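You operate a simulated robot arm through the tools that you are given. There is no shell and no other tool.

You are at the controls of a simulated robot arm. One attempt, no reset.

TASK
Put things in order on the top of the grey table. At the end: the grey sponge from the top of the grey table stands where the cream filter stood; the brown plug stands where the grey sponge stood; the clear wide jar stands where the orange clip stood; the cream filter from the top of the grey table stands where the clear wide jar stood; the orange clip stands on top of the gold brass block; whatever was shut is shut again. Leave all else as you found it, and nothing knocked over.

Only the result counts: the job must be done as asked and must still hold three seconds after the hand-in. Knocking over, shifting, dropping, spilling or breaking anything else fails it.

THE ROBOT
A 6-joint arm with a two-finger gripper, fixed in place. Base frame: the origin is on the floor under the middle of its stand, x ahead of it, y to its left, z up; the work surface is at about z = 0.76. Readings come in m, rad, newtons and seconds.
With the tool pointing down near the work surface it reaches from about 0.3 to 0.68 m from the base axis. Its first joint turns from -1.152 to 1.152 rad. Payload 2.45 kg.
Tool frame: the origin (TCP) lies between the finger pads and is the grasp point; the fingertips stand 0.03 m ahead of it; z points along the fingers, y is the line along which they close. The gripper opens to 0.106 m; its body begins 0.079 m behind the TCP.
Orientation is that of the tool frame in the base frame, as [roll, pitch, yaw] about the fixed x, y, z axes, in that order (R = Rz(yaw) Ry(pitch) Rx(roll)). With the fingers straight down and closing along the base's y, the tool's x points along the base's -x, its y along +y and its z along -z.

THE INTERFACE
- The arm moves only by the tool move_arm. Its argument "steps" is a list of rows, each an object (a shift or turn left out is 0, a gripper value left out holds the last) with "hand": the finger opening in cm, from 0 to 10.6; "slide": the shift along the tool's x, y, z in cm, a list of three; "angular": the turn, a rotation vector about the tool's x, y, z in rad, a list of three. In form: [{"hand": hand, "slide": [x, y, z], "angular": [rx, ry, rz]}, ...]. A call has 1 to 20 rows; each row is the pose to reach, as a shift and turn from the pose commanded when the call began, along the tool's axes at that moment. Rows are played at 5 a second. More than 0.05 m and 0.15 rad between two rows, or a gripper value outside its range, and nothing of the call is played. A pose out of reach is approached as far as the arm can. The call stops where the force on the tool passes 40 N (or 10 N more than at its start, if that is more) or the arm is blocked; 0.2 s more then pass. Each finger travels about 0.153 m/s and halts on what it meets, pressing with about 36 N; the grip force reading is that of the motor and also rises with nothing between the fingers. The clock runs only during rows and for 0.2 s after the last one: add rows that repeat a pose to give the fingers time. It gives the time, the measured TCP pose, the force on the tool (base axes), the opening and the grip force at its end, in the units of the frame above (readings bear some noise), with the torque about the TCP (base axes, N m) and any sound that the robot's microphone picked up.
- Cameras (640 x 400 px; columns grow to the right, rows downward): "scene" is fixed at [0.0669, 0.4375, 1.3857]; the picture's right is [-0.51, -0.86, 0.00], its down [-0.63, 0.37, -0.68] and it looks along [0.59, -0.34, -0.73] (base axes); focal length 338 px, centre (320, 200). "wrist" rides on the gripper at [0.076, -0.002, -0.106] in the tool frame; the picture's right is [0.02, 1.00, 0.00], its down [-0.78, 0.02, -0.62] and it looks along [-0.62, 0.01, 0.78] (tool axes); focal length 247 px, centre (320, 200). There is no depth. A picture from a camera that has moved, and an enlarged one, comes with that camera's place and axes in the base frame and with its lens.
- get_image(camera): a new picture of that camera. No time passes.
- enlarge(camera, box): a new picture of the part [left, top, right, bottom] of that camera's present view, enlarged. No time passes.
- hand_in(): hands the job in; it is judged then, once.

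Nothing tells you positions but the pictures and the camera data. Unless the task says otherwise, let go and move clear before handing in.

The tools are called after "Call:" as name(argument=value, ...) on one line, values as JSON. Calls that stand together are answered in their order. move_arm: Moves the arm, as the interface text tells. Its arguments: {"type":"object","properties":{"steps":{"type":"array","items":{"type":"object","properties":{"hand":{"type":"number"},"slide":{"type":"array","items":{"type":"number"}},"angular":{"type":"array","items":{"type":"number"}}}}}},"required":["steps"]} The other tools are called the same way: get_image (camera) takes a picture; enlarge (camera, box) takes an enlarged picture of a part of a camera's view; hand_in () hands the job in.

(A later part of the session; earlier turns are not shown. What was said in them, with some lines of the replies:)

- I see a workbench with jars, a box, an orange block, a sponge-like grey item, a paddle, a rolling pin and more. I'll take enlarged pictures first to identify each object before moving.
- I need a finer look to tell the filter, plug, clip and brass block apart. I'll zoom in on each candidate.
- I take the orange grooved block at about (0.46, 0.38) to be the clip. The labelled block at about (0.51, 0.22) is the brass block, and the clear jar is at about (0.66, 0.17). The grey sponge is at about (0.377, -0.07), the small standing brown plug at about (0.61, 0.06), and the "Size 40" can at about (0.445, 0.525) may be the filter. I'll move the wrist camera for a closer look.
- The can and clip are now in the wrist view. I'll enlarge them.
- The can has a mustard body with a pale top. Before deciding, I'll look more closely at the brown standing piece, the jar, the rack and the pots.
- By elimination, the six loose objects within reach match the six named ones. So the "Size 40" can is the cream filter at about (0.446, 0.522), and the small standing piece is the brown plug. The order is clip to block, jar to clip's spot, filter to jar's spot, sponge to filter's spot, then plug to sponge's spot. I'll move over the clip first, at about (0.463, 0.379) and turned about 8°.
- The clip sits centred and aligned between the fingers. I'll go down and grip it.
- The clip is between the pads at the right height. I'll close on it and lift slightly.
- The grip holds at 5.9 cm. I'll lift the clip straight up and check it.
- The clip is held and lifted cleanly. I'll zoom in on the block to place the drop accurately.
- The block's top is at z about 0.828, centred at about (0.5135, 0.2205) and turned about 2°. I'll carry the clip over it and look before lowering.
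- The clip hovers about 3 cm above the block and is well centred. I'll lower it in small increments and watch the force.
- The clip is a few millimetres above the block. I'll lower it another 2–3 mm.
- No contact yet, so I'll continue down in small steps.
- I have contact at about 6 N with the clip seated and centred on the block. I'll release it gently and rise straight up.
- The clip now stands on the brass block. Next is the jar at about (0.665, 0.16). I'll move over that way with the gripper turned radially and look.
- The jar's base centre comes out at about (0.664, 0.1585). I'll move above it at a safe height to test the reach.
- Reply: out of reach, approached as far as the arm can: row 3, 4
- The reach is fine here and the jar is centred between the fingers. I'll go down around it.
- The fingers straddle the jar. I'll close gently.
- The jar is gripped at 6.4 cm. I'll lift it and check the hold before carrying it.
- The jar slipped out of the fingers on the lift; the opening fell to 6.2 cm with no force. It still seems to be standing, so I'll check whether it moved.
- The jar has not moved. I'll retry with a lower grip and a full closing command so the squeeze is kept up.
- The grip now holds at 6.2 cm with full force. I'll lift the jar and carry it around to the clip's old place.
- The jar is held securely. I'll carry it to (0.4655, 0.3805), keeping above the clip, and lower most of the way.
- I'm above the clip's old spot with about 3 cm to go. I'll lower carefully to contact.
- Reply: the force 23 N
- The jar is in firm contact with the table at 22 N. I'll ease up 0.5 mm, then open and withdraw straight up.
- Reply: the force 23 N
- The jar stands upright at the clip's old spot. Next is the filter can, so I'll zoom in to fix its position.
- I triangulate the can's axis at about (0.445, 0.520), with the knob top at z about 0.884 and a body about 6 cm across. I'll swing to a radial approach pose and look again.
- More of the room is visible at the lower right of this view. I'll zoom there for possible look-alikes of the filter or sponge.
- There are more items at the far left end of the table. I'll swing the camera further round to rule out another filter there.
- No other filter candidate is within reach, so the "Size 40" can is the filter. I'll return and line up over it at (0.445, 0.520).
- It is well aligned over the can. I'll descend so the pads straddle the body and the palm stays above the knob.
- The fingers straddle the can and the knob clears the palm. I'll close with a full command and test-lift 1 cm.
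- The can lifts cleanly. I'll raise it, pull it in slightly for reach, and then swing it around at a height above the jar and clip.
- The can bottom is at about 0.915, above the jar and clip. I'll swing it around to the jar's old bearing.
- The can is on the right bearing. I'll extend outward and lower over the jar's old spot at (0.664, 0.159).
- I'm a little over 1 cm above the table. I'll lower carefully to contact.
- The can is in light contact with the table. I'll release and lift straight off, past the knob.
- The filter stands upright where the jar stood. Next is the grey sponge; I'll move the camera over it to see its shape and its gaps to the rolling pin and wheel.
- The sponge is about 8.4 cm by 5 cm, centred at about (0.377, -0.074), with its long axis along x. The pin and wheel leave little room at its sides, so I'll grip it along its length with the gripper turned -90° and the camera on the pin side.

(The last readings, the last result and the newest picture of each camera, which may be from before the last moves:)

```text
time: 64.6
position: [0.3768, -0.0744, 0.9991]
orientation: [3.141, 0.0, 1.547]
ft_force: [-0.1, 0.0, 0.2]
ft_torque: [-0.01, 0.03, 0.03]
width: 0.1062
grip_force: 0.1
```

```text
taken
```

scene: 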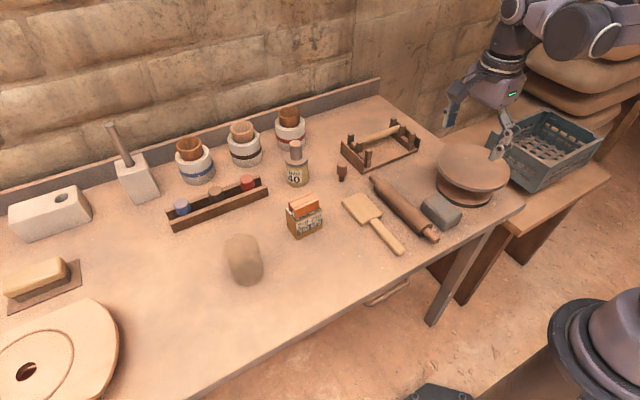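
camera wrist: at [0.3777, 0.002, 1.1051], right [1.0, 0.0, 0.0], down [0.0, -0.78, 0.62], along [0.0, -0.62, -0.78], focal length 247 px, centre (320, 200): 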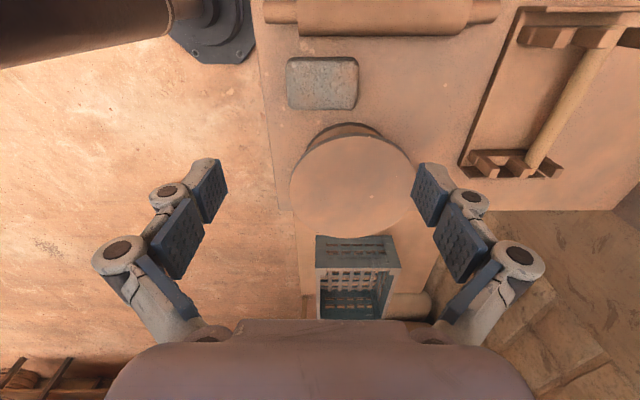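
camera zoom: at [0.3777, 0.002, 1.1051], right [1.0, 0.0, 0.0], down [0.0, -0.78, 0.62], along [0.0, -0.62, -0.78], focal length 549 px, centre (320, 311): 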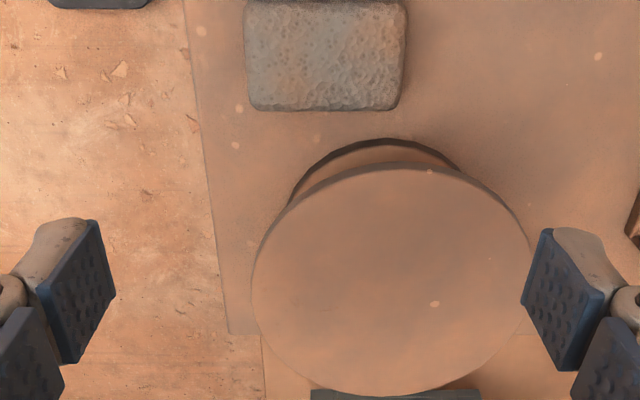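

The sponge is centred between the fingers. I'll go down partway and check the clearances.

Call:
move_arm(steps=[{"slide": [0, 0, 4.0]}, {"slide": [0, 0, 8.0]}, {"slide": [0, 0, 12.0]}, {"slide": [0, 0, 15.0]}, {"slide": [0, 0, 15.0]}])

Call:
get_image(camera="wrist")

Call:
enlarge(camera="scene", box=[380, 130, 540, 260])

```text
time: 65.8
position: [0.3755, -0.0751, 0.8491]
orientation: [3.141, -0.001, 1.55]
ft_force: [0.5, -0.1, -0.5]
ft_torque: [0.0, -0.02, -0.01]
width: 0.106
grip_force: 0.1
```

```text
taken
camera wrist: at [0.3753, 0.0013, 0.9551], right [1.0, 0.0, 0.0], down [0.0, -0.78, 0.62], along [0.0, -0.62, -0.78], focal length 247 px, centre (320, 200)
```

wrist: 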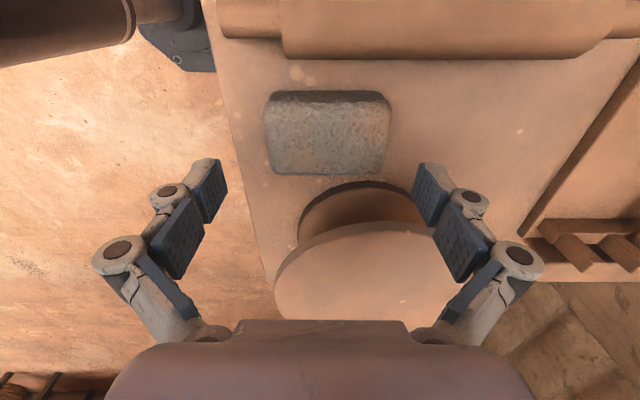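

```text
3.08 times, centred on (460, 195) of scene
camera zoom: at [0.0669, 0.4375, 1.3857], right [-0.51, -0.86, 0.0], down [-0.63, 0.37, -0.68], along [0.59, -0.34, -0.73], focal length 1041 px, centre (-111, 215)
```

zoom: 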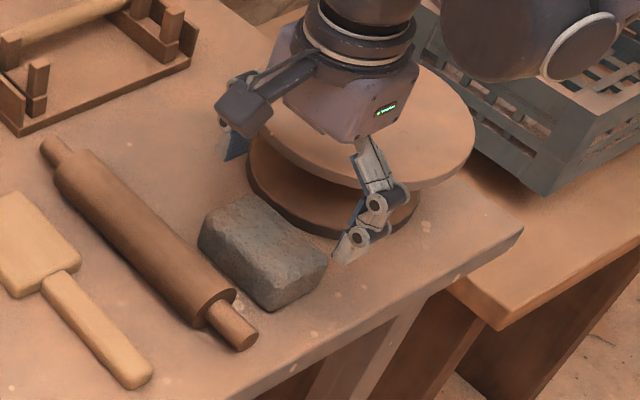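

Clearances look fine. I'll shift 3 mm toward the sponge's centre and descend to grip height.

Call:
move_arm(steps=[{"slide": [0.15, 0.3, 0.5]}, {"slide": [0.15, 0.3, 3.0]}, {"slide": [0.15, 0.3, 4.6]}, {"slide": [0.15, 0.3, 5.2]}, {"slide": [0.15, 0.3, 5.2]}])

Call:
get_image(camera="wrist")

Call:
enlarge(camera="scene", box=[380, 130, 540, 260])

```text
time: 67.0
position: [0.3799, -0.0725, 0.7977]
orientation: [-3.142, 0.001, 1.549]
ft_force: [-0.5, 0.7, -0.1]
ft_torque: [0.03, 0.01, -0.02]
width: 0.1062
grip_force: 0.1
```

```text
taken
camera wrist: at [0.3803, 0.0045, 0.9033], right [1.0, 0.0, 0.0], down [0.0, -0.78, 0.62], along [0.0, -0.62, -0.78], focal length 247 px, centre (320, 200)
```

wrist: 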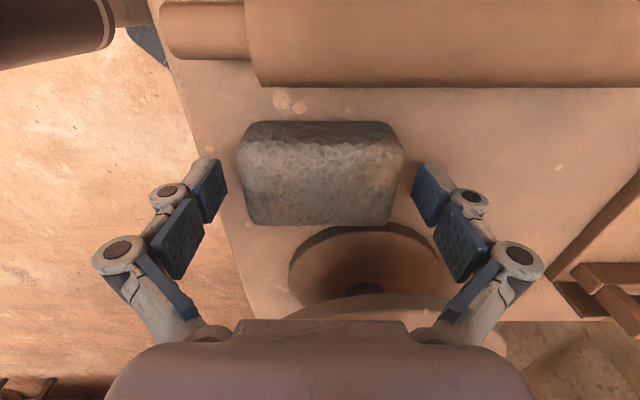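

```text
3.08 times, centred on (460, 195) of scene
camera zoom: at [0.0669, 0.4375, 1.3857], right [-0.51, -0.86, 0.0], down [-0.63, 0.37, -0.68], along [0.59, -0.34, -0.73], focal length 1041 px, centre (-111, 215)
```

zoom: 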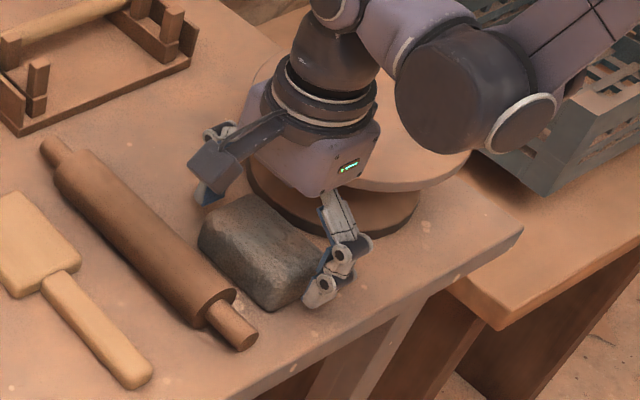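

The sponge sits squarely between the pads. I'll close and test-lift.

Call:
move_arm(steps=[{"hand": 9.6}, {"hand": 8.8}, {"hand": 8.0}, {"hand": 7.0}, {"hand": 6.0}, {"hand": 6.0}, {"hand": 6.0}])

Call:
move_arm(steps=[{"slide": [0, 0, -0.4]}, {"slide": [0, 0, -1.0]}, {"slide": [0, 0, -2.0]}, {"slide": [0, 0, -2.0]}])

Call:
get_image(camera="wrist")

Call:
enlarge(camera="scene", box=[380, 130, 540, 260])

```text
time: 68.6
position: [0.3799, -0.0721, 0.7977]
orientation: [3.141, 0.002, 1.549]
ft_force: [0.5, 0.3, 15.3]
ft_torque: [0.0, 0.0, 0.05]
width: 0.0838
grip_force: 35.9
```

```text
time: 69.6
position: [0.379, -0.0736, 0.8181]
orientation: [-3.141, 0.0, 1.549]
ft_force: [0.7, 0.5, -0.4]
ft_torque: [0.02, -0.01, 0.0]
width: 0.0837
grip_force: 36.2
```

```text
taken
camera wrist: at [0.3801, 0.0032, 0.9237], right [1.0, 0.0, 0.0], down [0.0, -0.78, 0.62], along [0.0, -0.62, -0.78], focal length 247 px, centre (320, 200)
```

wrist: 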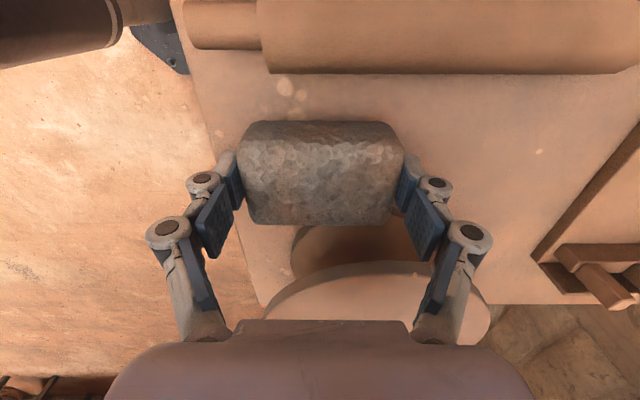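

```text
3.08 times, centred on (460, 195) of scene
camera zoom: at [0.0669, 0.4375, 1.3857], right [-0.51, -0.86, 0.0], down [-0.63, 0.37, -0.68], along [0.59, -0.34, -0.73], focal length 1041 px, centre (-111, 215)
```

zoom: 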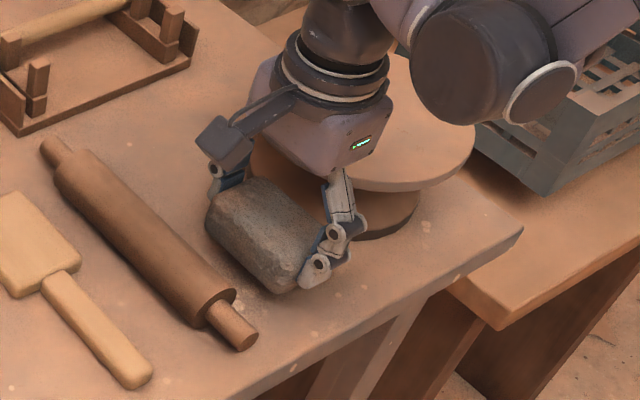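

The sponge is held at 8.4 cm. I'll raise it well clear and then swing round to the filter's old bearing.

Call:
move_arm(steps=[{"slide": [0, 0, -3.0]}, {"slide": [0, 0, -7.0]}, {"slide": [0, 0, -11.0]}, {"slide": [0, 0, -13.8]}, {"slide": [0, 0, -13.8]}])

Call:
move_arm(steps=[{"slide": [4.486, 0.494, 0], "angular": [0, 0, -0.1168]}, {"slide": [8.999, 0.4625, 0], "angular": [0, 0, -0.2337]}, {"slide": [13.477, -0.095, 0], "angular": [0, 0, -0.3505]}, {"slide": [17.861, -1.171, 0], "angular": [0, 0, -0.4673]}, {"slide": [22.088, -2.751, 0], "angular": [0, 0, -0.5842]}, {"slide": [26.103, -4.812, 0], "angular": [0, 0, -0.701]}, {"slide": [29.849, -7.327, 0], "angular": [0, 0, -0.8178]}, {"slide": [33.277, -10.262, 0], "angular": [0, 0, -0.9347]}, {"slide": [36.339, -13.577, 0], "angular": [0, 0, -1.0515]}, {"slide": [36.339, -13.577, 0], "angular": [0, 0, -1.0515]}])

Call:
get_image(camera="scene")

Call:
get_image(camera="wrist")

```text
time: 70.8
position: [0.382, -0.0701, 0.9556]
orientation: [-3.142, 0.0, 1.549]
ft_force: [-0.3, 0.0, -1.1]
ft_torque: [0.02, -0.02, -0.04]
width: 0.0838
grip_force: 36.6
```

```text
time: 73.0
position: [0.2489, 0.2942, 0.9576]
orientation: [3.14, 0.0, 2.605]
ft_force: [0.1, 0.6, -2.0]
ft_torque: [-0.01, 0.02, 0.01]
width: 0.0837
grip_force: 35.7
```

```text
taken
```

scene: 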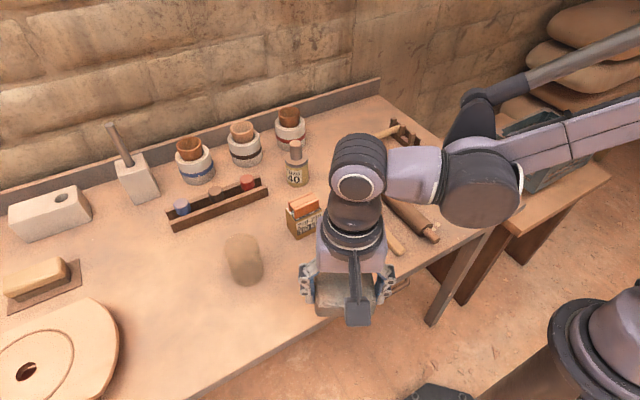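

```text
taken
camera wrist: at [0.1833, 0.3316, 1.0629], right [0.49, 0.87, 0.0], down [0.68, -0.39, 0.62], along [0.54, -0.31, -0.78], focal length 247 px, centre (320, 200)
```

wrist: 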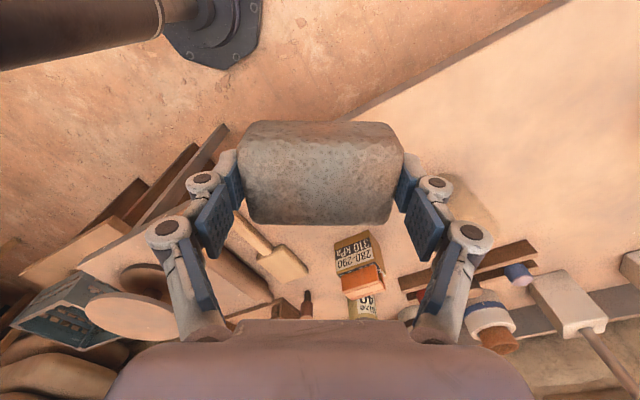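

The sponge is clear of everything. I'll extend radially out toward the filter's old spot at (0.445, 0.520).

Call:
move_arm(steps=[{"slide": [-0.74, 4.2, 0]}, {"slide": [-1.48, 8.4, 0]}, {"slide": [-2.22, 12.6, 0]}, {"slide": [-2.96, 16.8, 0]}, {"slide": [-3.7, 21.0, 0.3]}, {"slide": [-4.44, 25.2, 1.0]}, {"slide": [-5.18, 29.37, 2.0]}, {"slide": [-5.18, 29.37, 2.0]}])

Call:
move_arm(steps=[{"slide": [0, 0, 3.0]}, {"slide": [0, 0, 6.0]}, {"slide": [0, 0, 9.0]}, {"slide": [0, 0, 11.0]}, {"slide": [0, 0, 11.0]}])

Call:
get_image(camera="scene")

Call:
get_image(camera="wrist")

```text
time: 74.8
position: [0.4464, 0.5198, 0.9342]
orientation: [3.141, -0.001, 2.602]
ft_force: [-0.6, -0.2, 0.0]
ft_torque: [0.01, -0.01, -0.01]
width: 0.0835
grip_force: 36.0
```

```text
time: 76.0
position: [0.4478, 0.5201, 0.8244]
orientation: [-3.141, 0.0, 2.602]
ft_force: [-0.3, 0.0, 0.4]
ft_torque: [0.03, 0.01, -0.01]
width: 0.0837
grip_force: 36.7
```

```text
taken
```

scene: 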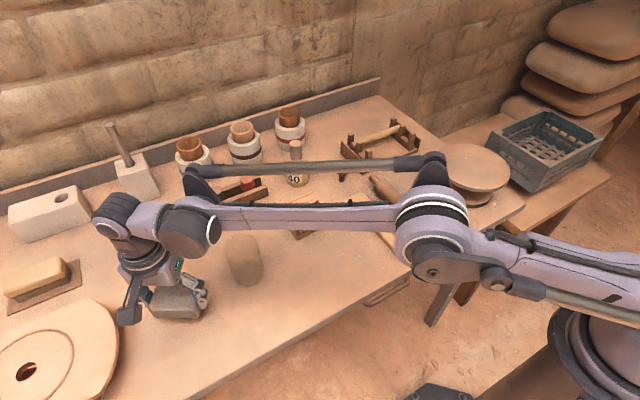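

```text
taken
camera wrist: at [0.3809, 0.5585, 0.9308], right [0.5, 0.87, 0.0], down [0.68, -0.39, 0.62], along [0.54, -0.31, -0.78], focal length 247 px, centre (320, 200)
```

wrist: 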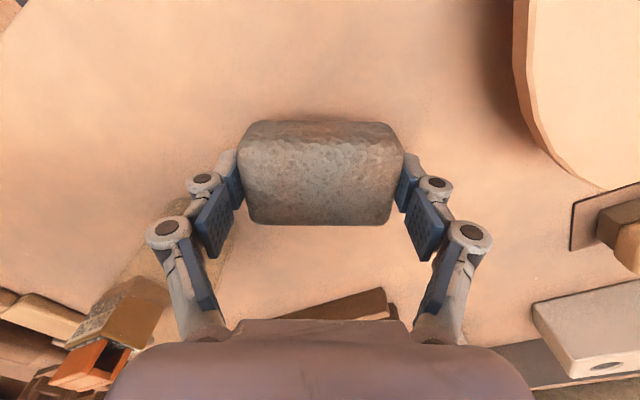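

Sponge is about 2.8 cm above the spot. I'll lower carefully.

Call:
move_arm(steps=[{"slide": [0, 0, 1.2]}, {"slide": [0, 0, 2.2]}, {"slide": [0, 0, 2.55]}, {"slide": [0, 0, 2.55]}])

Call:
move_arm(steps=[{"slide": [0, 0, 0.12]}, {"slide": [0, 0, 0.12]}])

Call:
move_arm(steps=[{"slide": [0, 0, 0.08]}, {"slide": [0, 0, 0.08]}])

```text
time: 77.0
position: [0.4474, 0.5183, 0.7991]
orientation: [3.141, 0.0, 2.603]
ft_force: [-0.1, -0.9, -0.6]
ft_torque: [0.01, -0.03, 0.03]
width: 0.0839
grip_force: 35.5
```

```text
time: 77.6
position: [0.4471, 0.5199, 0.798]
orientation: [-3.141, -0.001, 2.601]
ft_force: [0.1, -0.2, -0.3]
ft_torque: [0.0, -0.03, 0.0]
width: 0.0836
grip_force: 36.3
```

```text
time: 78.2
position: [0.4473, 0.5194, 0.7975]
orientation: [-3.141, 0.0, 2.603]
ft_force: [0.4, -0.3, 1.4]
ft_torque: [0.05, -0.01, 0.03]
width: 0.0837
grip_force: 36.3
```

Call:
move_arm(steps=[{"slide": [0, 0, 0.06]}, {"slide": [0, 0, 0.06]}])

Call:
move_arm(steps=[{"slide": [0, 0, 0.06]}, {"slide": [0, 0, 0.06]}])

```text
time: 78.8
position: [0.4477, 0.5196, 0.7976]
orientation: [3.142, -0.001, 2.602]
ft_force: [1.2, 0.5, 9.5]
ft_torque: [0.03, -0.09, 0.05]
width: 0.0837
grip_force: 36.0
```

```text
time: 79.4
position: [0.447, 0.5203, 0.797]
orientation: [3.139, 0.001, 2.603]
ft_force: [2.3, 5.4, 20.5]
ft_torque: [0.06, -0.09, 0.04]
width: 0.0837
grip_force: 36.0
```

The sponge is on the table. I'll ease off slightly, open fully and withdraw.

Call:
move_arm(steps=[{"slide": [0, 0, -0.07]}, {"slide": [0, 0, -0.07], "hand": 8.8}, {"slide": [0, 0, -0.07], "hand": 9.6}, {"slide": [0, 0, -0.07], "hand": 10.6}, {"slide": [0, 0, -0.07], "hand": 10.6}])

Call:
move_arm(steps=[{"slide": [0, 0, -2.0]}, {"slide": [0, 0, -6.0]}, {"slide": [0, 0, -10.0]}, {"slide": [0, 0, -13.0]}, {"slide": [0, 0, -13.0]}])

Call:
get_image(camera="wrist")

Call:
get_image(camera="scene")

```text
time: 80.6
position: [0.4474, 0.5193, 0.7968]
orientation: [-3.14, -0.001, 2.601]
ft_force: [0.0, -0.3, -0.1]
ft_torque: [0.01, -0.02, -0.01]
width: 0.1059
grip_force: 0.0
```

```text
time: 81.8
position: [0.4472, 0.5185, 0.9273]
orientation: [3.141, 0.0, 2.601]
ft_force: [0.1, -0.3, 0.2]
ft_torque: [-0.01, 0.0, 0.01]
width: 0.1057
grip_force: 0.0
```

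```text
taken
camera wrist: at [0.3819, 0.557, 1.0337], right [0.5, 0.87, 0.0], down [0.68, -0.39, 0.62], along [0.54, -0.31, -0.78], focal length 247 px, centre (320, 200)
```

wrist: 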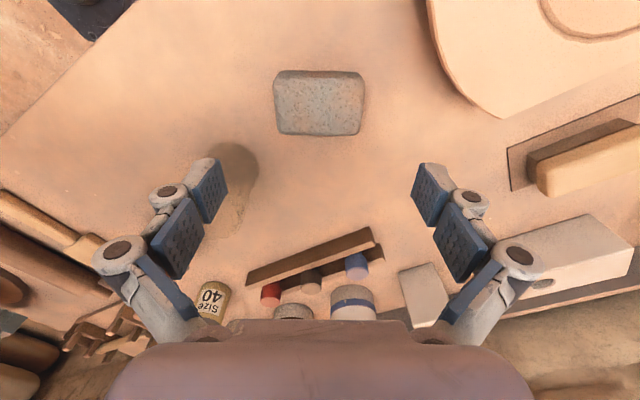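

```text
taken
```

scene: 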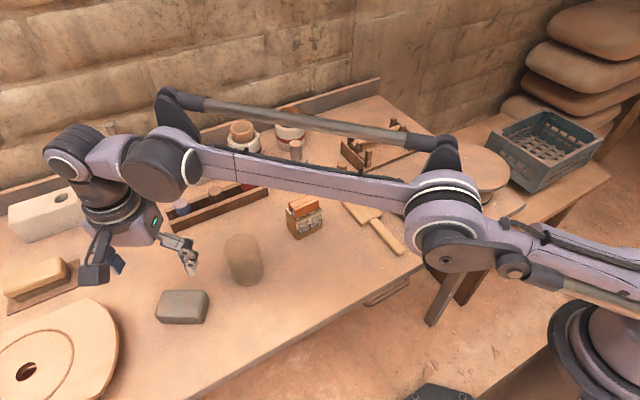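

The sponge stands centred at the filter's old spot. Now for the plug: I'll retract, rise and swing around towards it.

Call:
move_arm(steps=[{"slide": [0.68, -4.0, -1.8], "hand": 10.6}, {"slide": [1.37, -8.1, -3.5], "hand": 9.0}, {"slide": [2.05, -12.1, -5.0], "hand": 7.5}, {"slide": [2.74, -16.17, -6.3], "hand": 6.0}, {"slide": [2.74, -16.17, -6.3], "hand": 6.0}])

Call:
move_arm(steps=[{"slide": [-4.334, -0.945, 0], "angular": [0, 0, 0.0852]}, {"slide": [-8.572, -2.255, 0], "angular": [0, 0, 0.1704]}, {"slide": [-12.683, -3.921, 0], "angular": [0, 0, 0.2556]}, {"slide": [-16.637, -5.931, 0], "angular": [0, 0, 0.3408]}, {"slide": [-20.406, -8.27, 0], "angular": [0, 0, 0.426]}, {"slide": [-23.962, -10.921, 0], "angular": [0, 0, 0.5112]}, {"slide": [-27.28, -13.866, 0], "angular": [0, 0, 0.5964]}, {"slide": [-30.335, -17.082, 0], "angular": [0, 0, 0.6816]}, {"slide": [-33.108, -20.551, 0], "angular": [0, 0, 0.767]}, {"slide": [-33.108, -20.551, 0], "angular": [0, 0, 0.767]}])

Call:
get_image(camera="wrist")

Call:
get_image(camera="scene")

```text
time: 83.0
position: [0.3419, 0.3944, 0.9912]
orientation: [3.141, 0.001, 2.601]
ft_force: [-0.4, -0.4, 0.0]
ft_torque: [-0.02, 0.03, -0.02]
width: 0.0601
grip_force: 0.1
```

```text
time: 85.2
position: [0.5185, 0.0486, 0.9888]
orientation: [-3.141, -0.002, 1.835]
ft_force: [0.1, 0.6, -0.4]
ft_torque: [-0.01, 0.0, -0.02]
width: 0.0602
grip_force: 0.1
```

```text
taken
camera wrist: at [0.4974, 0.1225, 1.0953], right [0.96, 0.28, 0.0], down [0.22, -0.75, 0.62], along [0.17, -0.6, -0.78], focal length 247 px, centre (320, 200)
```

wrist: 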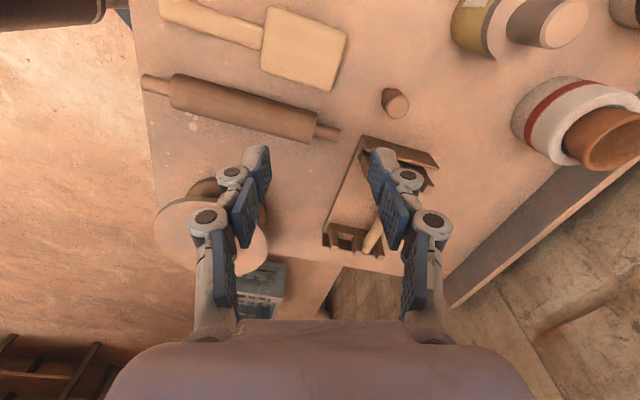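

```text
taken
```

scene: 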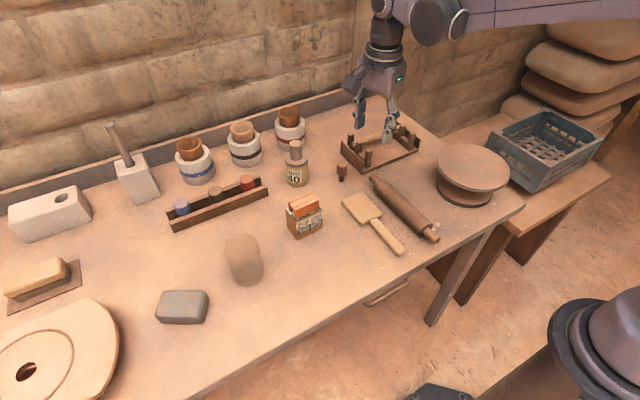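

The scene looks right so far. I'll zoom in on the plug to get its exact position and shape.

Call:
enlarge(camera="wrist", box=[330, 50, 470, 190])

Call:
enlarge(camera="scene", box=[310, 150, 370, 200])

```text
2.86 times, centred on (400, 120) of wrist
camera zoom: at [0.4974, 0.1225, 1.0953], right [0.96, 0.28, 0.0], down [0.22, -0.75, 0.62], along [0.17, -0.6, -0.78], focal length 706 px, centre (91, 429)
```

zoom: 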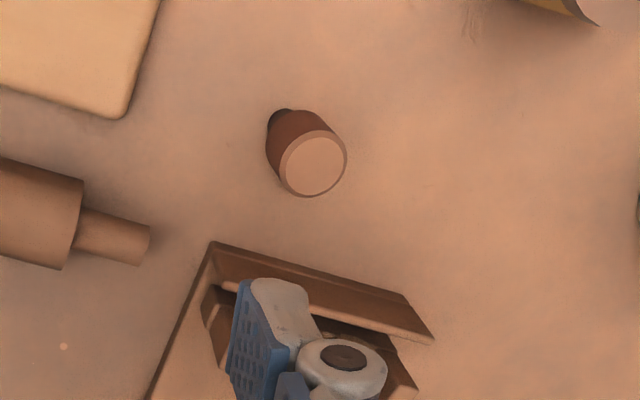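

```text
8.00 times, centred on (340, 175) of scene
camera zoom: at [0.0669, 0.4375, 1.3857], right [-0.51, -0.86, 0.0], down [-0.63, 0.37, -0.68], along [0.59, -0.34, -0.73], focal length 2706 px, centre (160, 400)
```

zoom: 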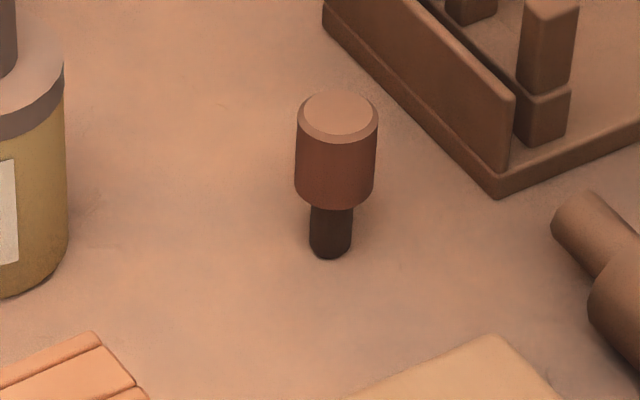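

The plug's axis is at about (0.6036, 0.0615), with the head spanning z 0.786–0.818 and about 2.6 cm across. I'll move above it and check centring before descending.

Call:
move_arm(steps=[{"slide": [-0.3, 2.9, 0]}, {"slide": [-0.6, 5.7, 0]}, {"slide": [-0.92, 8.56, 0]}, {"slide": [-0.92, 8.56, 4.0]}, {"slide": [-0.92, 8.56, 8.0]}, {"slide": [-0.92, 8.56, 11.0]}, {"slide": [-0.92, 8.56, 11.0]}])

Call:
get_image(camera="wrist")

Call:
enlarge(camera="wrist", box=[240, 80, 400, 240])

Call:
enlarge(camera="scene", box=[290, 100, 430, 220])

```text
time: 86.8
position: [0.6034, 0.0631, 0.8783]
orientation: [3.141, 0.0, 1.834]
ft_force: [0.1, -0.7, -0.7]
ft_torque: [-0.02, -0.01, 0.0]
width: 0.0598
grip_force: 0.1
```

```text
taken
camera wrist: at [0.5818, 0.1362, 0.9842], right [0.96, 0.28, 0.0], down [0.22, -0.75, 0.62], along [0.18, -0.6, -0.78], focal length 247 px, centre (320, 200)
```

wrist: 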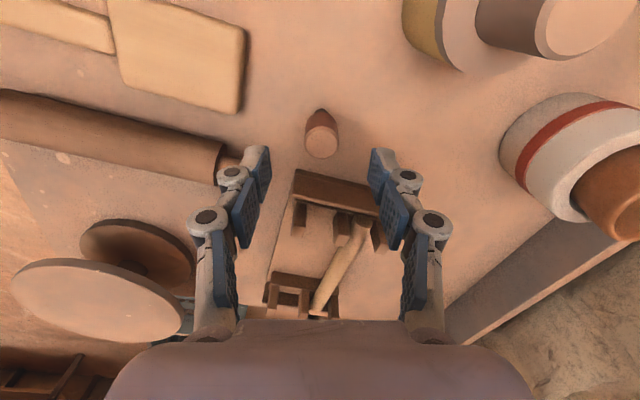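

```text
2.50 times, centred on (320, 160) of wrist
camera zoom: at [0.5818, 0.1362, 0.9842], right [0.96, 0.28, 0.0], down [0.22, -0.75, 0.62], along [0.18, -0.6, -0.78], focal length 617 px, centre (320, 300)
```

zoom: 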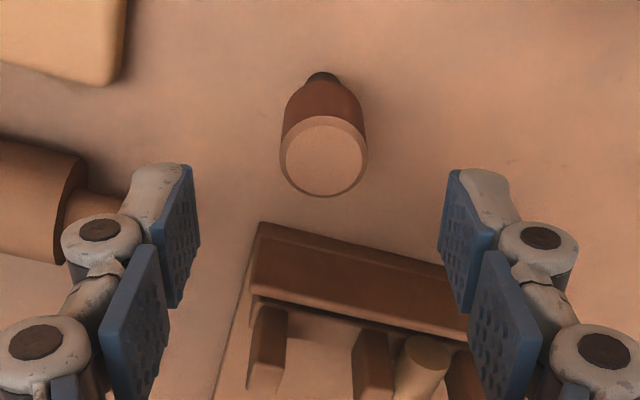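

```text
3.33 times, centred on (360, 160) of scene
camera zoom: at [0.0669, 0.4375, 1.3857], right [-0.51, -0.86, 0.0], down [-0.63, 0.37, -0.68], along [0.59, -0.34, -0.73], focal length 1128 px, centre (187, 333)
```

zoom: 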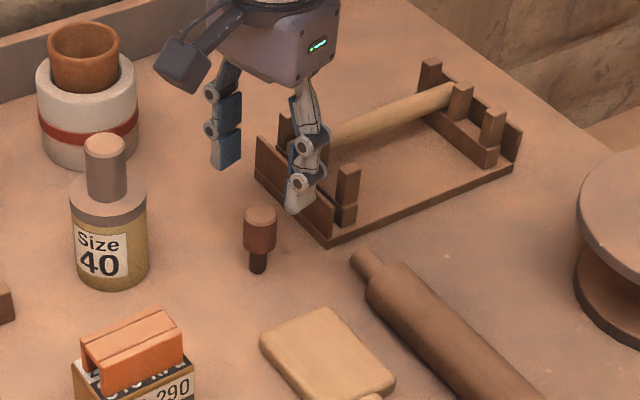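

The plug is centred along the closing axis, with about 2–3 mm to correct across it. I'll shift slightly and go down to the head.

Call:
move_arm(steps=[{"slide": [-0.2, 0.03, 2.5]}, {"slide": [-0.2, 0.03, 5.0]}, {"slide": [-0.2, 0.03, 7.0]}, {"slide": [-0.2, 0.03, 7.6]}, {"slide": [-0.2, 0.03, 7.6]}])

Call:
get_image(camera="wrist")

Call:
enlarge(camera="wrist", box=[240, 100, 400, 240])

Call:
enlarge(camera="scene", box=[290, 100, 430, 220])

```text
time: 88.0
position: [0.6053, 0.059, 0.8032]
orientation: [-3.14, 0.001, 1.833]
ft_force: [0.6, 0.0, -0.1]
ft_torque: [0.0, 0.04, 0.03]
width: 0.0599
grip_force: 0.1
```

```text
taken
camera wrist: at [0.5837, 0.1332, 0.9093], right [0.96, 0.28, 0.0], down [0.22, -0.75, 0.62], along [0.18, -0.6, -0.78], focal length 247 px, centre (320, 200)
```

wrist: 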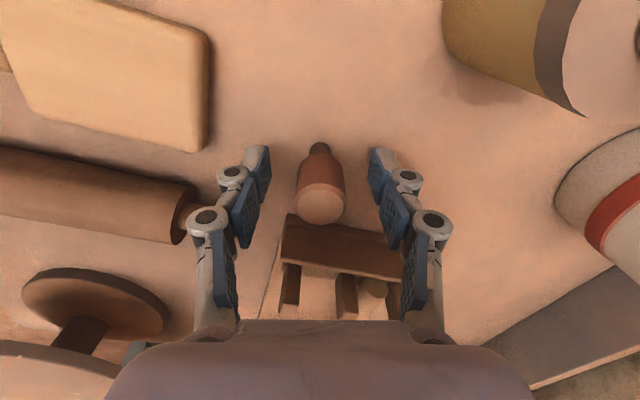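

```text
2.86 times, centred on (320, 170) of wrist
camera zoom: at [0.5837, 0.1332, 0.9093], right [0.96, 0.28, 0.0], down [0.22, -0.75, 0.62], along [0.18, -0.6, -0.78], focal length 706 px, centre (320, 286)
```

zoom: 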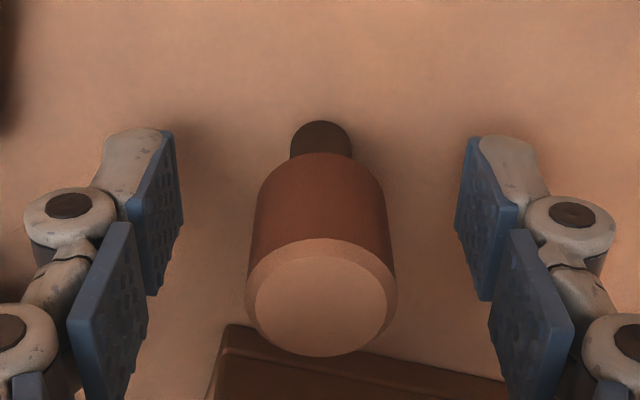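

```text
3.33 times, centred on (360, 160) of scene
camera zoom: at [0.0669, 0.4375, 1.3857], right [-0.51, -0.86, 0.0], down [-0.63, 0.37, -0.68], along [0.59, -0.34, -0.73], focal length 1128 px, centre (187, 333)
```

zoom: 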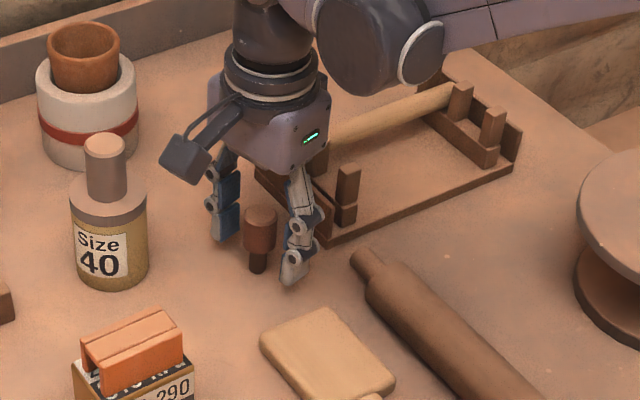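

The plug's head is centred between the pads. I'll close on it slowly and test-lift.

Call:
move_arm(steps=[{"hand": 5.0}, {"hand": 4.0}, {"hand": 3.2}, {"hand": 2.7}, {"hand": 2.2}, {"hand": 1.4}, {"hand": 1.0}, {"hand": 1.0}, {"hand": 1.0}])

Call:
get_image(camera="wrist")

Call:
enlarge(camera="scene", box=[290, 100, 430, 220])

```text
time: 90.0
position: [0.6045, 0.0597, 0.8044]
orientation: [-3.14, 0.001, 1.835]
ft_force: [0.1, -0.7, 0.2]
ft_torque: [0.0, -0.02, 0.01]
width: 0.0235
grip_force: 36.2
```

```text
taken
camera wrist: at [0.5837, 0.1332, 0.9095], right [0.96, 0.28, 0.0], down [0.22, -0.75, 0.62], along [0.18, -0.6, -0.78], focal length 247 px, centre (320, 200)
```

wrist: 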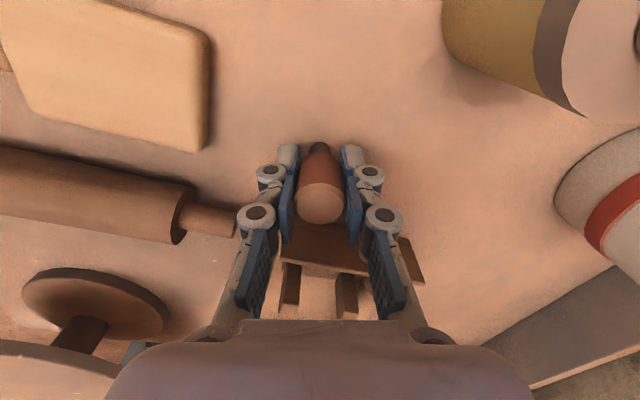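

```text
3.33 times, centred on (360, 160) of scene
camera zoom: at [0.0669, 0.4375, 1.3857], right [-0.51, -0.86, 0.0], down [-0.63, 0.37, -0.68], along [0.59, -0.34, -0.73], focal length 1128 px, centre (187, 333)
```

zoom: 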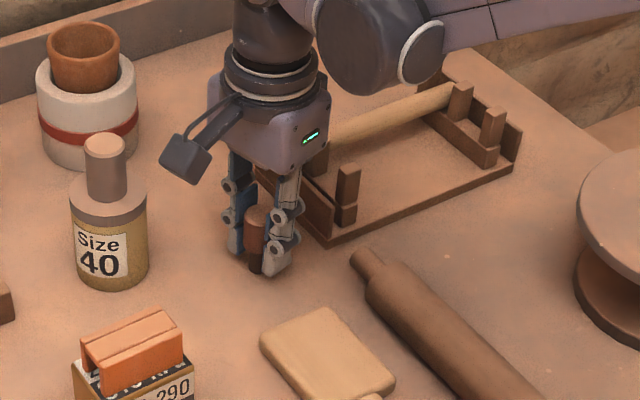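

The plug is gripped at 2.35 cm. I'll lift it and check that it stays upright.

Call:
move_arm(steps=[{"slide": [0, 0, -0.5]}, {"slide": [0, 0, -1.5]}, {"slide": [0, 0, -4.0]}, {"slide": [0, 0, -8.0]}, {"slide": [0, 0, -12.5]}, {"slide": [0, 0, -12.5]}])

Call:
enlarge(camera="wrist", box=[240, 100, 400, 240])

Call:
get_image(camera="scene")

```text
time: 91.4
position: [0.6069, 0.0601, 0.9285]
orientation: [-3.141, 0.001, 1.834]
ft_force: [-0.9, 0.5, -0.2]
ft_torque: [0.03, 0.0, -0.01]
width: 0.0234
grip_force: 36.5
```

```text
2.86 times, centred on (320, 170) of wrist
camera zoom: at [0.5844, 0.1336, 1.0349], right [0.96, 0.28, 0.0], down [0.22, -0.75, 0.62], along [0.18, -0.6, -0.78], focal length 706 px, centre (320, 286)
```

zoom: 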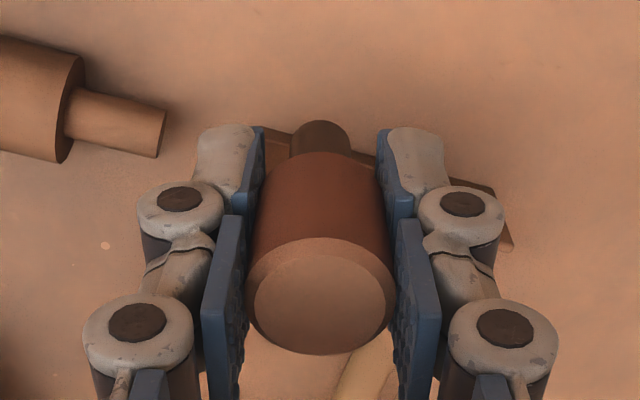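

```text
taken
```

scene: 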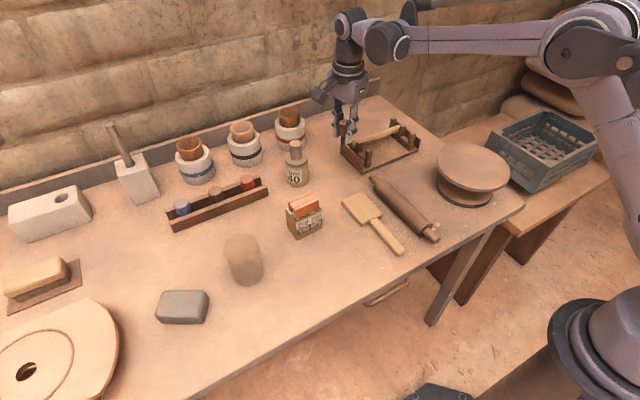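

The plug is held upright. I'll carry it to the sponge's old spot at (0.379, -0.0725).

Call:
move_arm(steps=[{"slide": [-0.98, -3.6, 0], "angular": [0, 0, 0.04]}, {"slide": [-1.96, -7.2, 0], "angular": [0, 0, 0.081]}, {"slide": [-2.94, -10.8, 0], "angular": [0, 0, 0.121]}, {"slide": [-3.92, -14.4, 0], "angular": [0, 0, 0.162]}, {"slide": [-4.9, -18.0, 0], "angular": [0, 0, 0.202]}, {"slide": [-5.88, -21.6, 0], "angular": [0, 0, 0.243]}, {"slide": [-6.86, -25.21, 0], "angular": [0, 0, 0.2835]}, {"slide": [-6.86, -25.21, 0], "angular": [0, 0, 0.2835]}])

Call:
move_arm(steps=[{"slide": [0, 0, 3.0]}, {"slide": [0, 0, 6.0]}, {"slide": [0, 0, 9.0]}, {"slide": [0, 0, 11.0]}, {"slide": [0, 0, 11.0]}])

Call:
get_image(camera="wrist")

Call:
enlarge(camera="scene", box=[370, 120, 530, 260])

```text
time: 93.2
position: [0.3768, -0.0729, 0.9274]
orientation: [-3.141, -0.001, 1.548]
ft_force: [-0.4, -0.3, -0.7]
ft_torque: [0.03, 0.05, -0.03]
width: 0.0232
grip_force: 35.7
```

```text
time: 94.4
position: [0.3788, -0.0724, 0.8177]
orientation: [3.141, -0.001, 1.551]
ft_force: [0.4, 0.0, -0.7]
ft_torque: [-0.04, -0.02, -0.03]
width: 0.0233
grip_force: 35.9
```

```text
taken
camera wrist: at [0.3783, 0.0049, 0.9241], right [1.0, 0.0, 0.0], down [0.0, -0.78, 0.62], along [0.0, -0.62, -0.78], focal length 247 px, centre (320, 200)
```

wrist: 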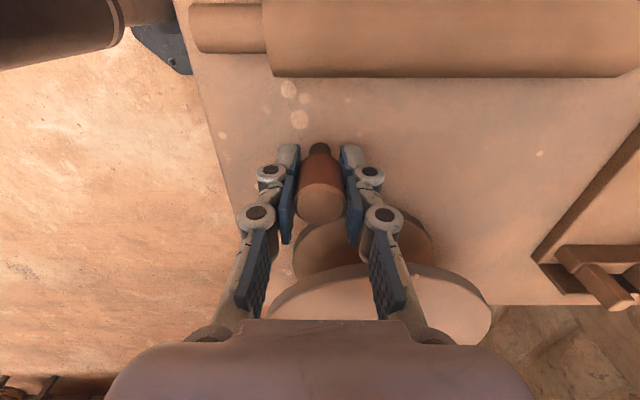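

```text
2.86 times, centred on (450, 190) of scene
camera zoom: at [0.0669, 0.4375, 1.3857], right [-0.51, -0.86, 0.0], down [-0.63, 0.37, -0.68], along [0.59, -0.34, -0.73], focal length 966 px, centre (-51, 229)
```

zoom: 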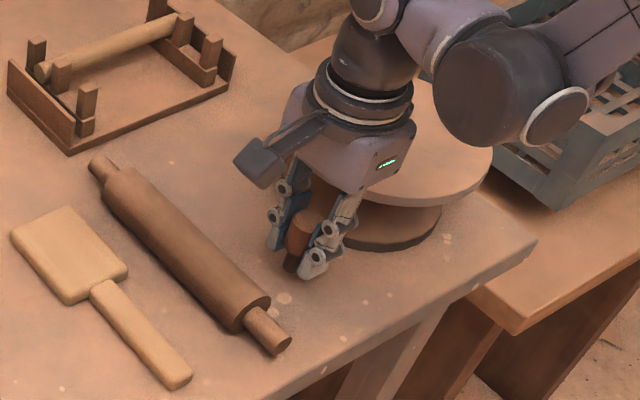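

The plug is 1.5 cm above the table. I'll lower in fine steps to a soft contact.

Call:
move_arm(steps=[{"slide": [0, 0, 0.7]}, {"slide": [0, 0, 1.25]}, {"slide": [0, 0, 1.25]}])

Call:
move_arm(steps=[{"slide": [0, 0, 0.1]}, {"slide": [0, 0, 0.1]}])

Call:
move_arm(steps=[{"slide": [0, 0, 0.07]}, {"slide": [0, 0, 0.07]}])

Call:
move_arm(steps=[{"slide": [0, 0, 0.06]}, {"slide": [0, 0, 0.06]}])

```text
time: 95.2
position: [0.3794, -0.0728, 0.8054]
orientation: [3.141, -0.002, 1.552]
ft_force: [0.3, 0.0, -0.4]
ft_torque: [-0.02, 0.01, -0.01]
width: 0.0234
grip_force: 36.2
```

```text
time: 95.8
position: [0.3789, -0.072, 0.8044]
orientation: [-3.14, 0.0, 1.551]
ft_force: [-1.0, 0.1, -0.7]
ft_torque: [-0.01, 0.02, -0.01]
width: 0.0235
grip_force: 35.7
```

```text
time: 96.4
position: [0.3798, -0.0726, 0.8041]
orientation: [3.141, 0.001, 1.55]
ft_force: [-0.4, -0.8, 0.2]
ft_torque: [-0.02, 0.01, 0.01]
width: 0.0234
grip_force: 36.6
```

```text
time: 97.0
position: [0.3789, -0.0742, 0.8036]
orientation: [3.141, -0.001, 1.551]
ft_force: [0.1, -0.7, -0.6]
ft_torque: [0.0, 0.0, 0.0]
width: 0.0234
grip_force: 36.3
```

Call:
move_arm(steps=[{"slide": [0, 0, 0.05]}, {"slide": [0, 0, 0.05]}])

Call:
move_arm(steps=[{"slide": [0, 0, 0.05]}, {"slide": [0, 0, 0.05]}])

```text
time: 97.6
position: [0.3789, -0.0726, 0.8031]
orientation: [-3.14, 0.001, 1.551]
ft_force: [0.5, 0.4, 2.5]
ft_torque: [-0.01, -0.01, 0.02]
width: 0.0235
grip_force: 36.7
```

```text
time: 98.2
position: [0.3782, -0.0719, 0.8022]
orientation: [-3.142, 0.002, 1.553]
ft_force: [0.2, -2.5, 25.7]
ft_torque: [-0.11, 0.01, 0.0]
width: 0.0235
grip_force: 36.5
```

I have firm contact. I'll back off by half a millimetre and open slowly so the plug stays upright.

Call:
move_arm(steps=[{"slide": [0, 0, -0.05]}, {"slide": [0, 0, -0.05]}, {"slide": [0, 0, -0.05], "hand": 2.4}, {"slide": [0, 0, -0.05], "hand": 2.55}, {"slide": [0, 0, -0.05], "hand": 2.8}, {"slide": [0, 0, -0.05], "hand": 3.2}, {"slide": [0, 0, -0.05], "hand": 4.0}, {"slide": [0, 0, -0.05], "hand": 5.0}, {"slide": [0, 0, -0.05], "hand": 5.0}])

Call:
get_image(camera="wrist")

Call:
enlarge(camera="scene", box=[370, 120, 530, 260])

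```text
time: 100.2
position: [0.3789, -0.072, 0.8038]
orientation: [3.141, 0.0, 1.551]
ft_force: [-0.4, -0.6, -0.2]
ft_torque: [-0.03, 0.03, 0.04]
width: 0.05
grip_force: 0.0
```

```text
taken
camera wrist: at [0.3793, 0.0042, 0.9096], right [1.0, 0.0, 0.0], down [0.0, -0.78, 0.62], along [0.0, -0.62, -0.78], focal length 247 px, centre (320, 200)
```

wrist: 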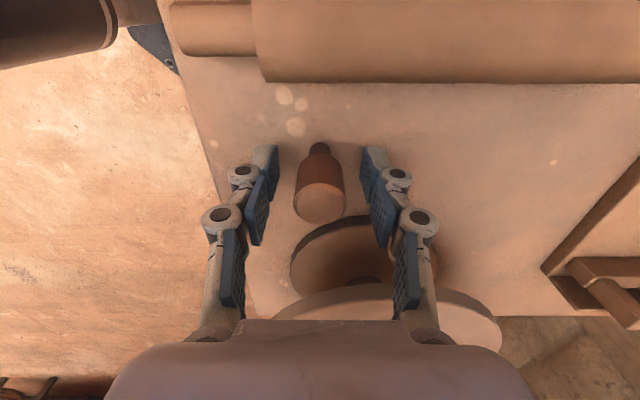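

```text
2.86 times, centred on (450, 190) of scene
camera zoom: at [0.0669, 0.4375, 1.3857], right [-0.51, -0.86, 0.0], down [-0.63, 0.37, -0.68], along [0.59, -0.34, -0.73], focal length 966 px, centre (-51, 229)
```

zoom: 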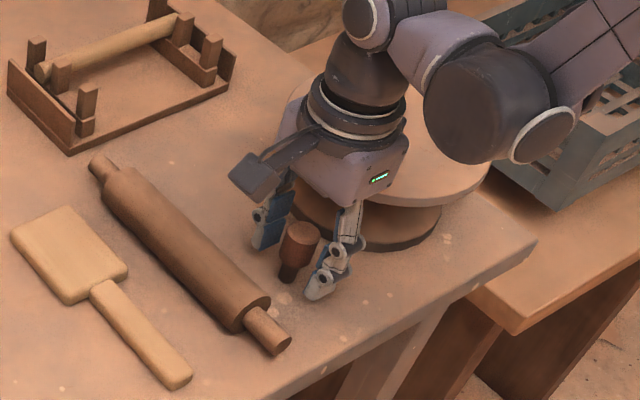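

The plug is released and standing. I'll open a bit more, rise straight up and move clear.

Call:
move_arm(steps=[{"hand": 6.0}, {"hand": 6.0}, {"slide": [0, 0, -2.0]}, {"slide": [0, 0, -5.0]}, {"slide": [0, 0, -9.0]}, {"slide": [0, 0, -13.0]}, {"slide": [0, 0, -17.0]}, {"slide": [0, 0, -20.0]}, {"slide": [0, 0, -20.0]}])

Call:
get_image(camera="wrist")

Call:
get_image(camera="scene")

Call:
enlarge(camera="scene", box=[390, 150, 500, 260])

```text
time: 102.2
position: [0.3789, -0.0726, 1.003]
orientation: [3.141, 0.001, 1.552]
ft_force: [0.1, -0.5, -0.3]
ft_torque: [-0.02, -0.02, -0.01]
width: 0.0601
grip_force: 0.2
```

```text
taken
camera wrist: at [0.3788, 0.0045, 1.11], right [1.0, 0.0, 0.0], down [0.0, -0.78, 0.62], along [0.0, -0.62, -0.78], focal length 247 px, centre (320, 200)
```

wrist: 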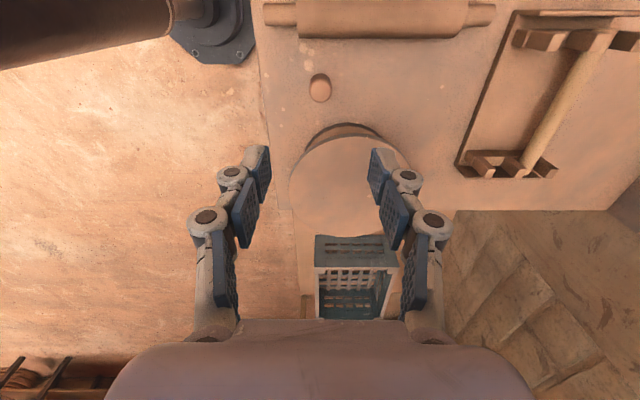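

```text
taken
```

scene: 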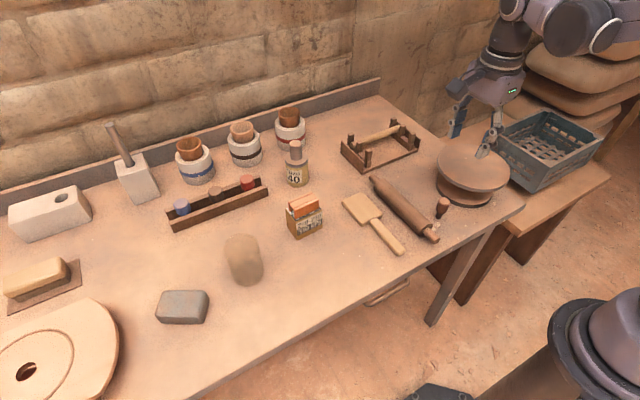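

```text
3.64 times, centred on (445, 205) of scene
camera zoom: at [0.0669, 0.4375, 1.3857], right [-0.51, -0.86, 0.0], down [-0.63, 0.37, -0.68], along [0.59, -0.34, -0.73], focal length 1230 px, centre (-134, 182)
```

zoom: 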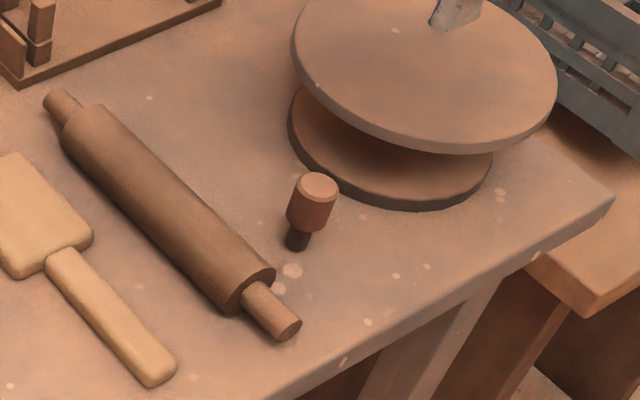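

The plug stands upright at about (0.377, -0.071). I'll move the arm to a neutral clear spot and check every object once more.

Call:
move_arm(steps=[{"slide": [2.0, 0, -3.0]}, {"slide": [5.0, 0, -5.0]}, {"slide": [8.0, 0, -6.0]}, {"slide": [8.0, 0, -6.0]}])

Call:
enlarge(camera="scene", box=[140, 130, 330, 340])

Call:
enlarge(camera="scene", box=[250, 120, 360, 250])

Call:
get_image(camera="scene")

```text
time: 103.2
position: [0.3797, 0.0084, 1.064]
orientation: [-3.141, 0.002, 1.55]
ft_force: [-0.5, -0.4, -0.4]
ft_torque: [0.0, 0.02, 0.03]
width: 0.0598
grip_force: 0.0
```

```text
1.90 times, centred on (235, 235) of scene
camera zoom: at [0.0669, 0.4375, 1.3857], right [-0.51, -0.86, 0.0], down [-0.63, 0.37, -0.68], along [0.59, -0.34, -0.73], focal length 644 px, centre (482, 133)
```

zoom: 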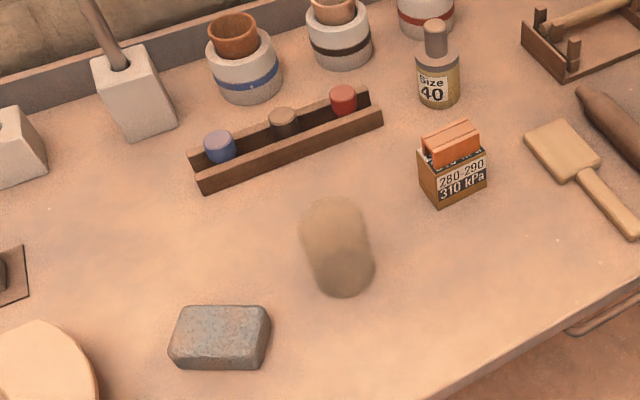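

```text
3.08 times, centred on (305, 185) of scene
camera zoom: at [0.0669, 0.4375, 1.3857], right [-0.51, -0.86, 0.0], down [-0.63, 0.37, -0.68], along [0.59, -0.34, -0.73], focal length 1041 px, centre (366, 246)
```

zoom: 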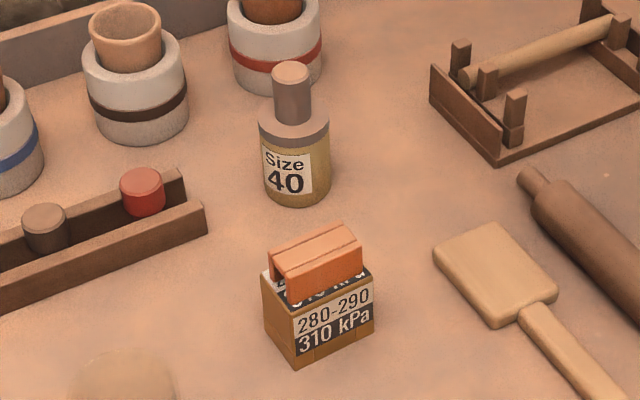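

```text
taken
```

scene: 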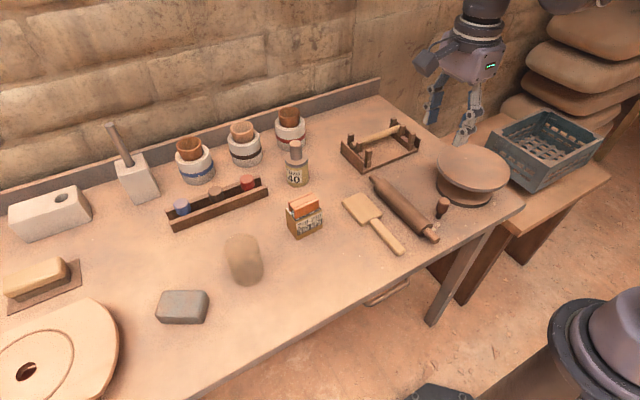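

All five objects are in place. The sponge is at the filter's spot, the plug at the sponge's, the jar at the clip's, the filter at the jar's, and the clip is on the brass block. All are upright and nothing else looks moved. Nothing was opened, and the gripper is clear, so I'm handing in.

Call:
hand_in()

```text
The job is handed in.
```

I moved all five objects to where you asked and handed the job in. In the last pictures everything stood upright and nothing else looked moved.

| Object | Where it stands now | Approx. position (x, y in m) |
|---|---|---|
| Orange clip | on top of the gold brass block | (0.514, 0.221) |
| Clear wide jar | where the clip stood | (0.466, 0.381) |
| Cream filter | where the jar stood | (0.664, 0.159) |
| Grey sponge | where the filter stood | (0.445, 0.519) |
| Brown plug | where the sponge stood | (0.377, -0.071) |

- **Filter and plug:** I took the "Size 40" can to be the cream filter and the small standing brown piece to be the brown plug. They were the only objects within reach that fitted those names. The can's body looks more mustard than cream, so the filter is the less certain of the two.
- **Drawer:** I left the table's drawer shut and did not look inside it.
- **Jar:** It slipped from the fingers on the first lift but stayed standing and did not move. The second grip held.
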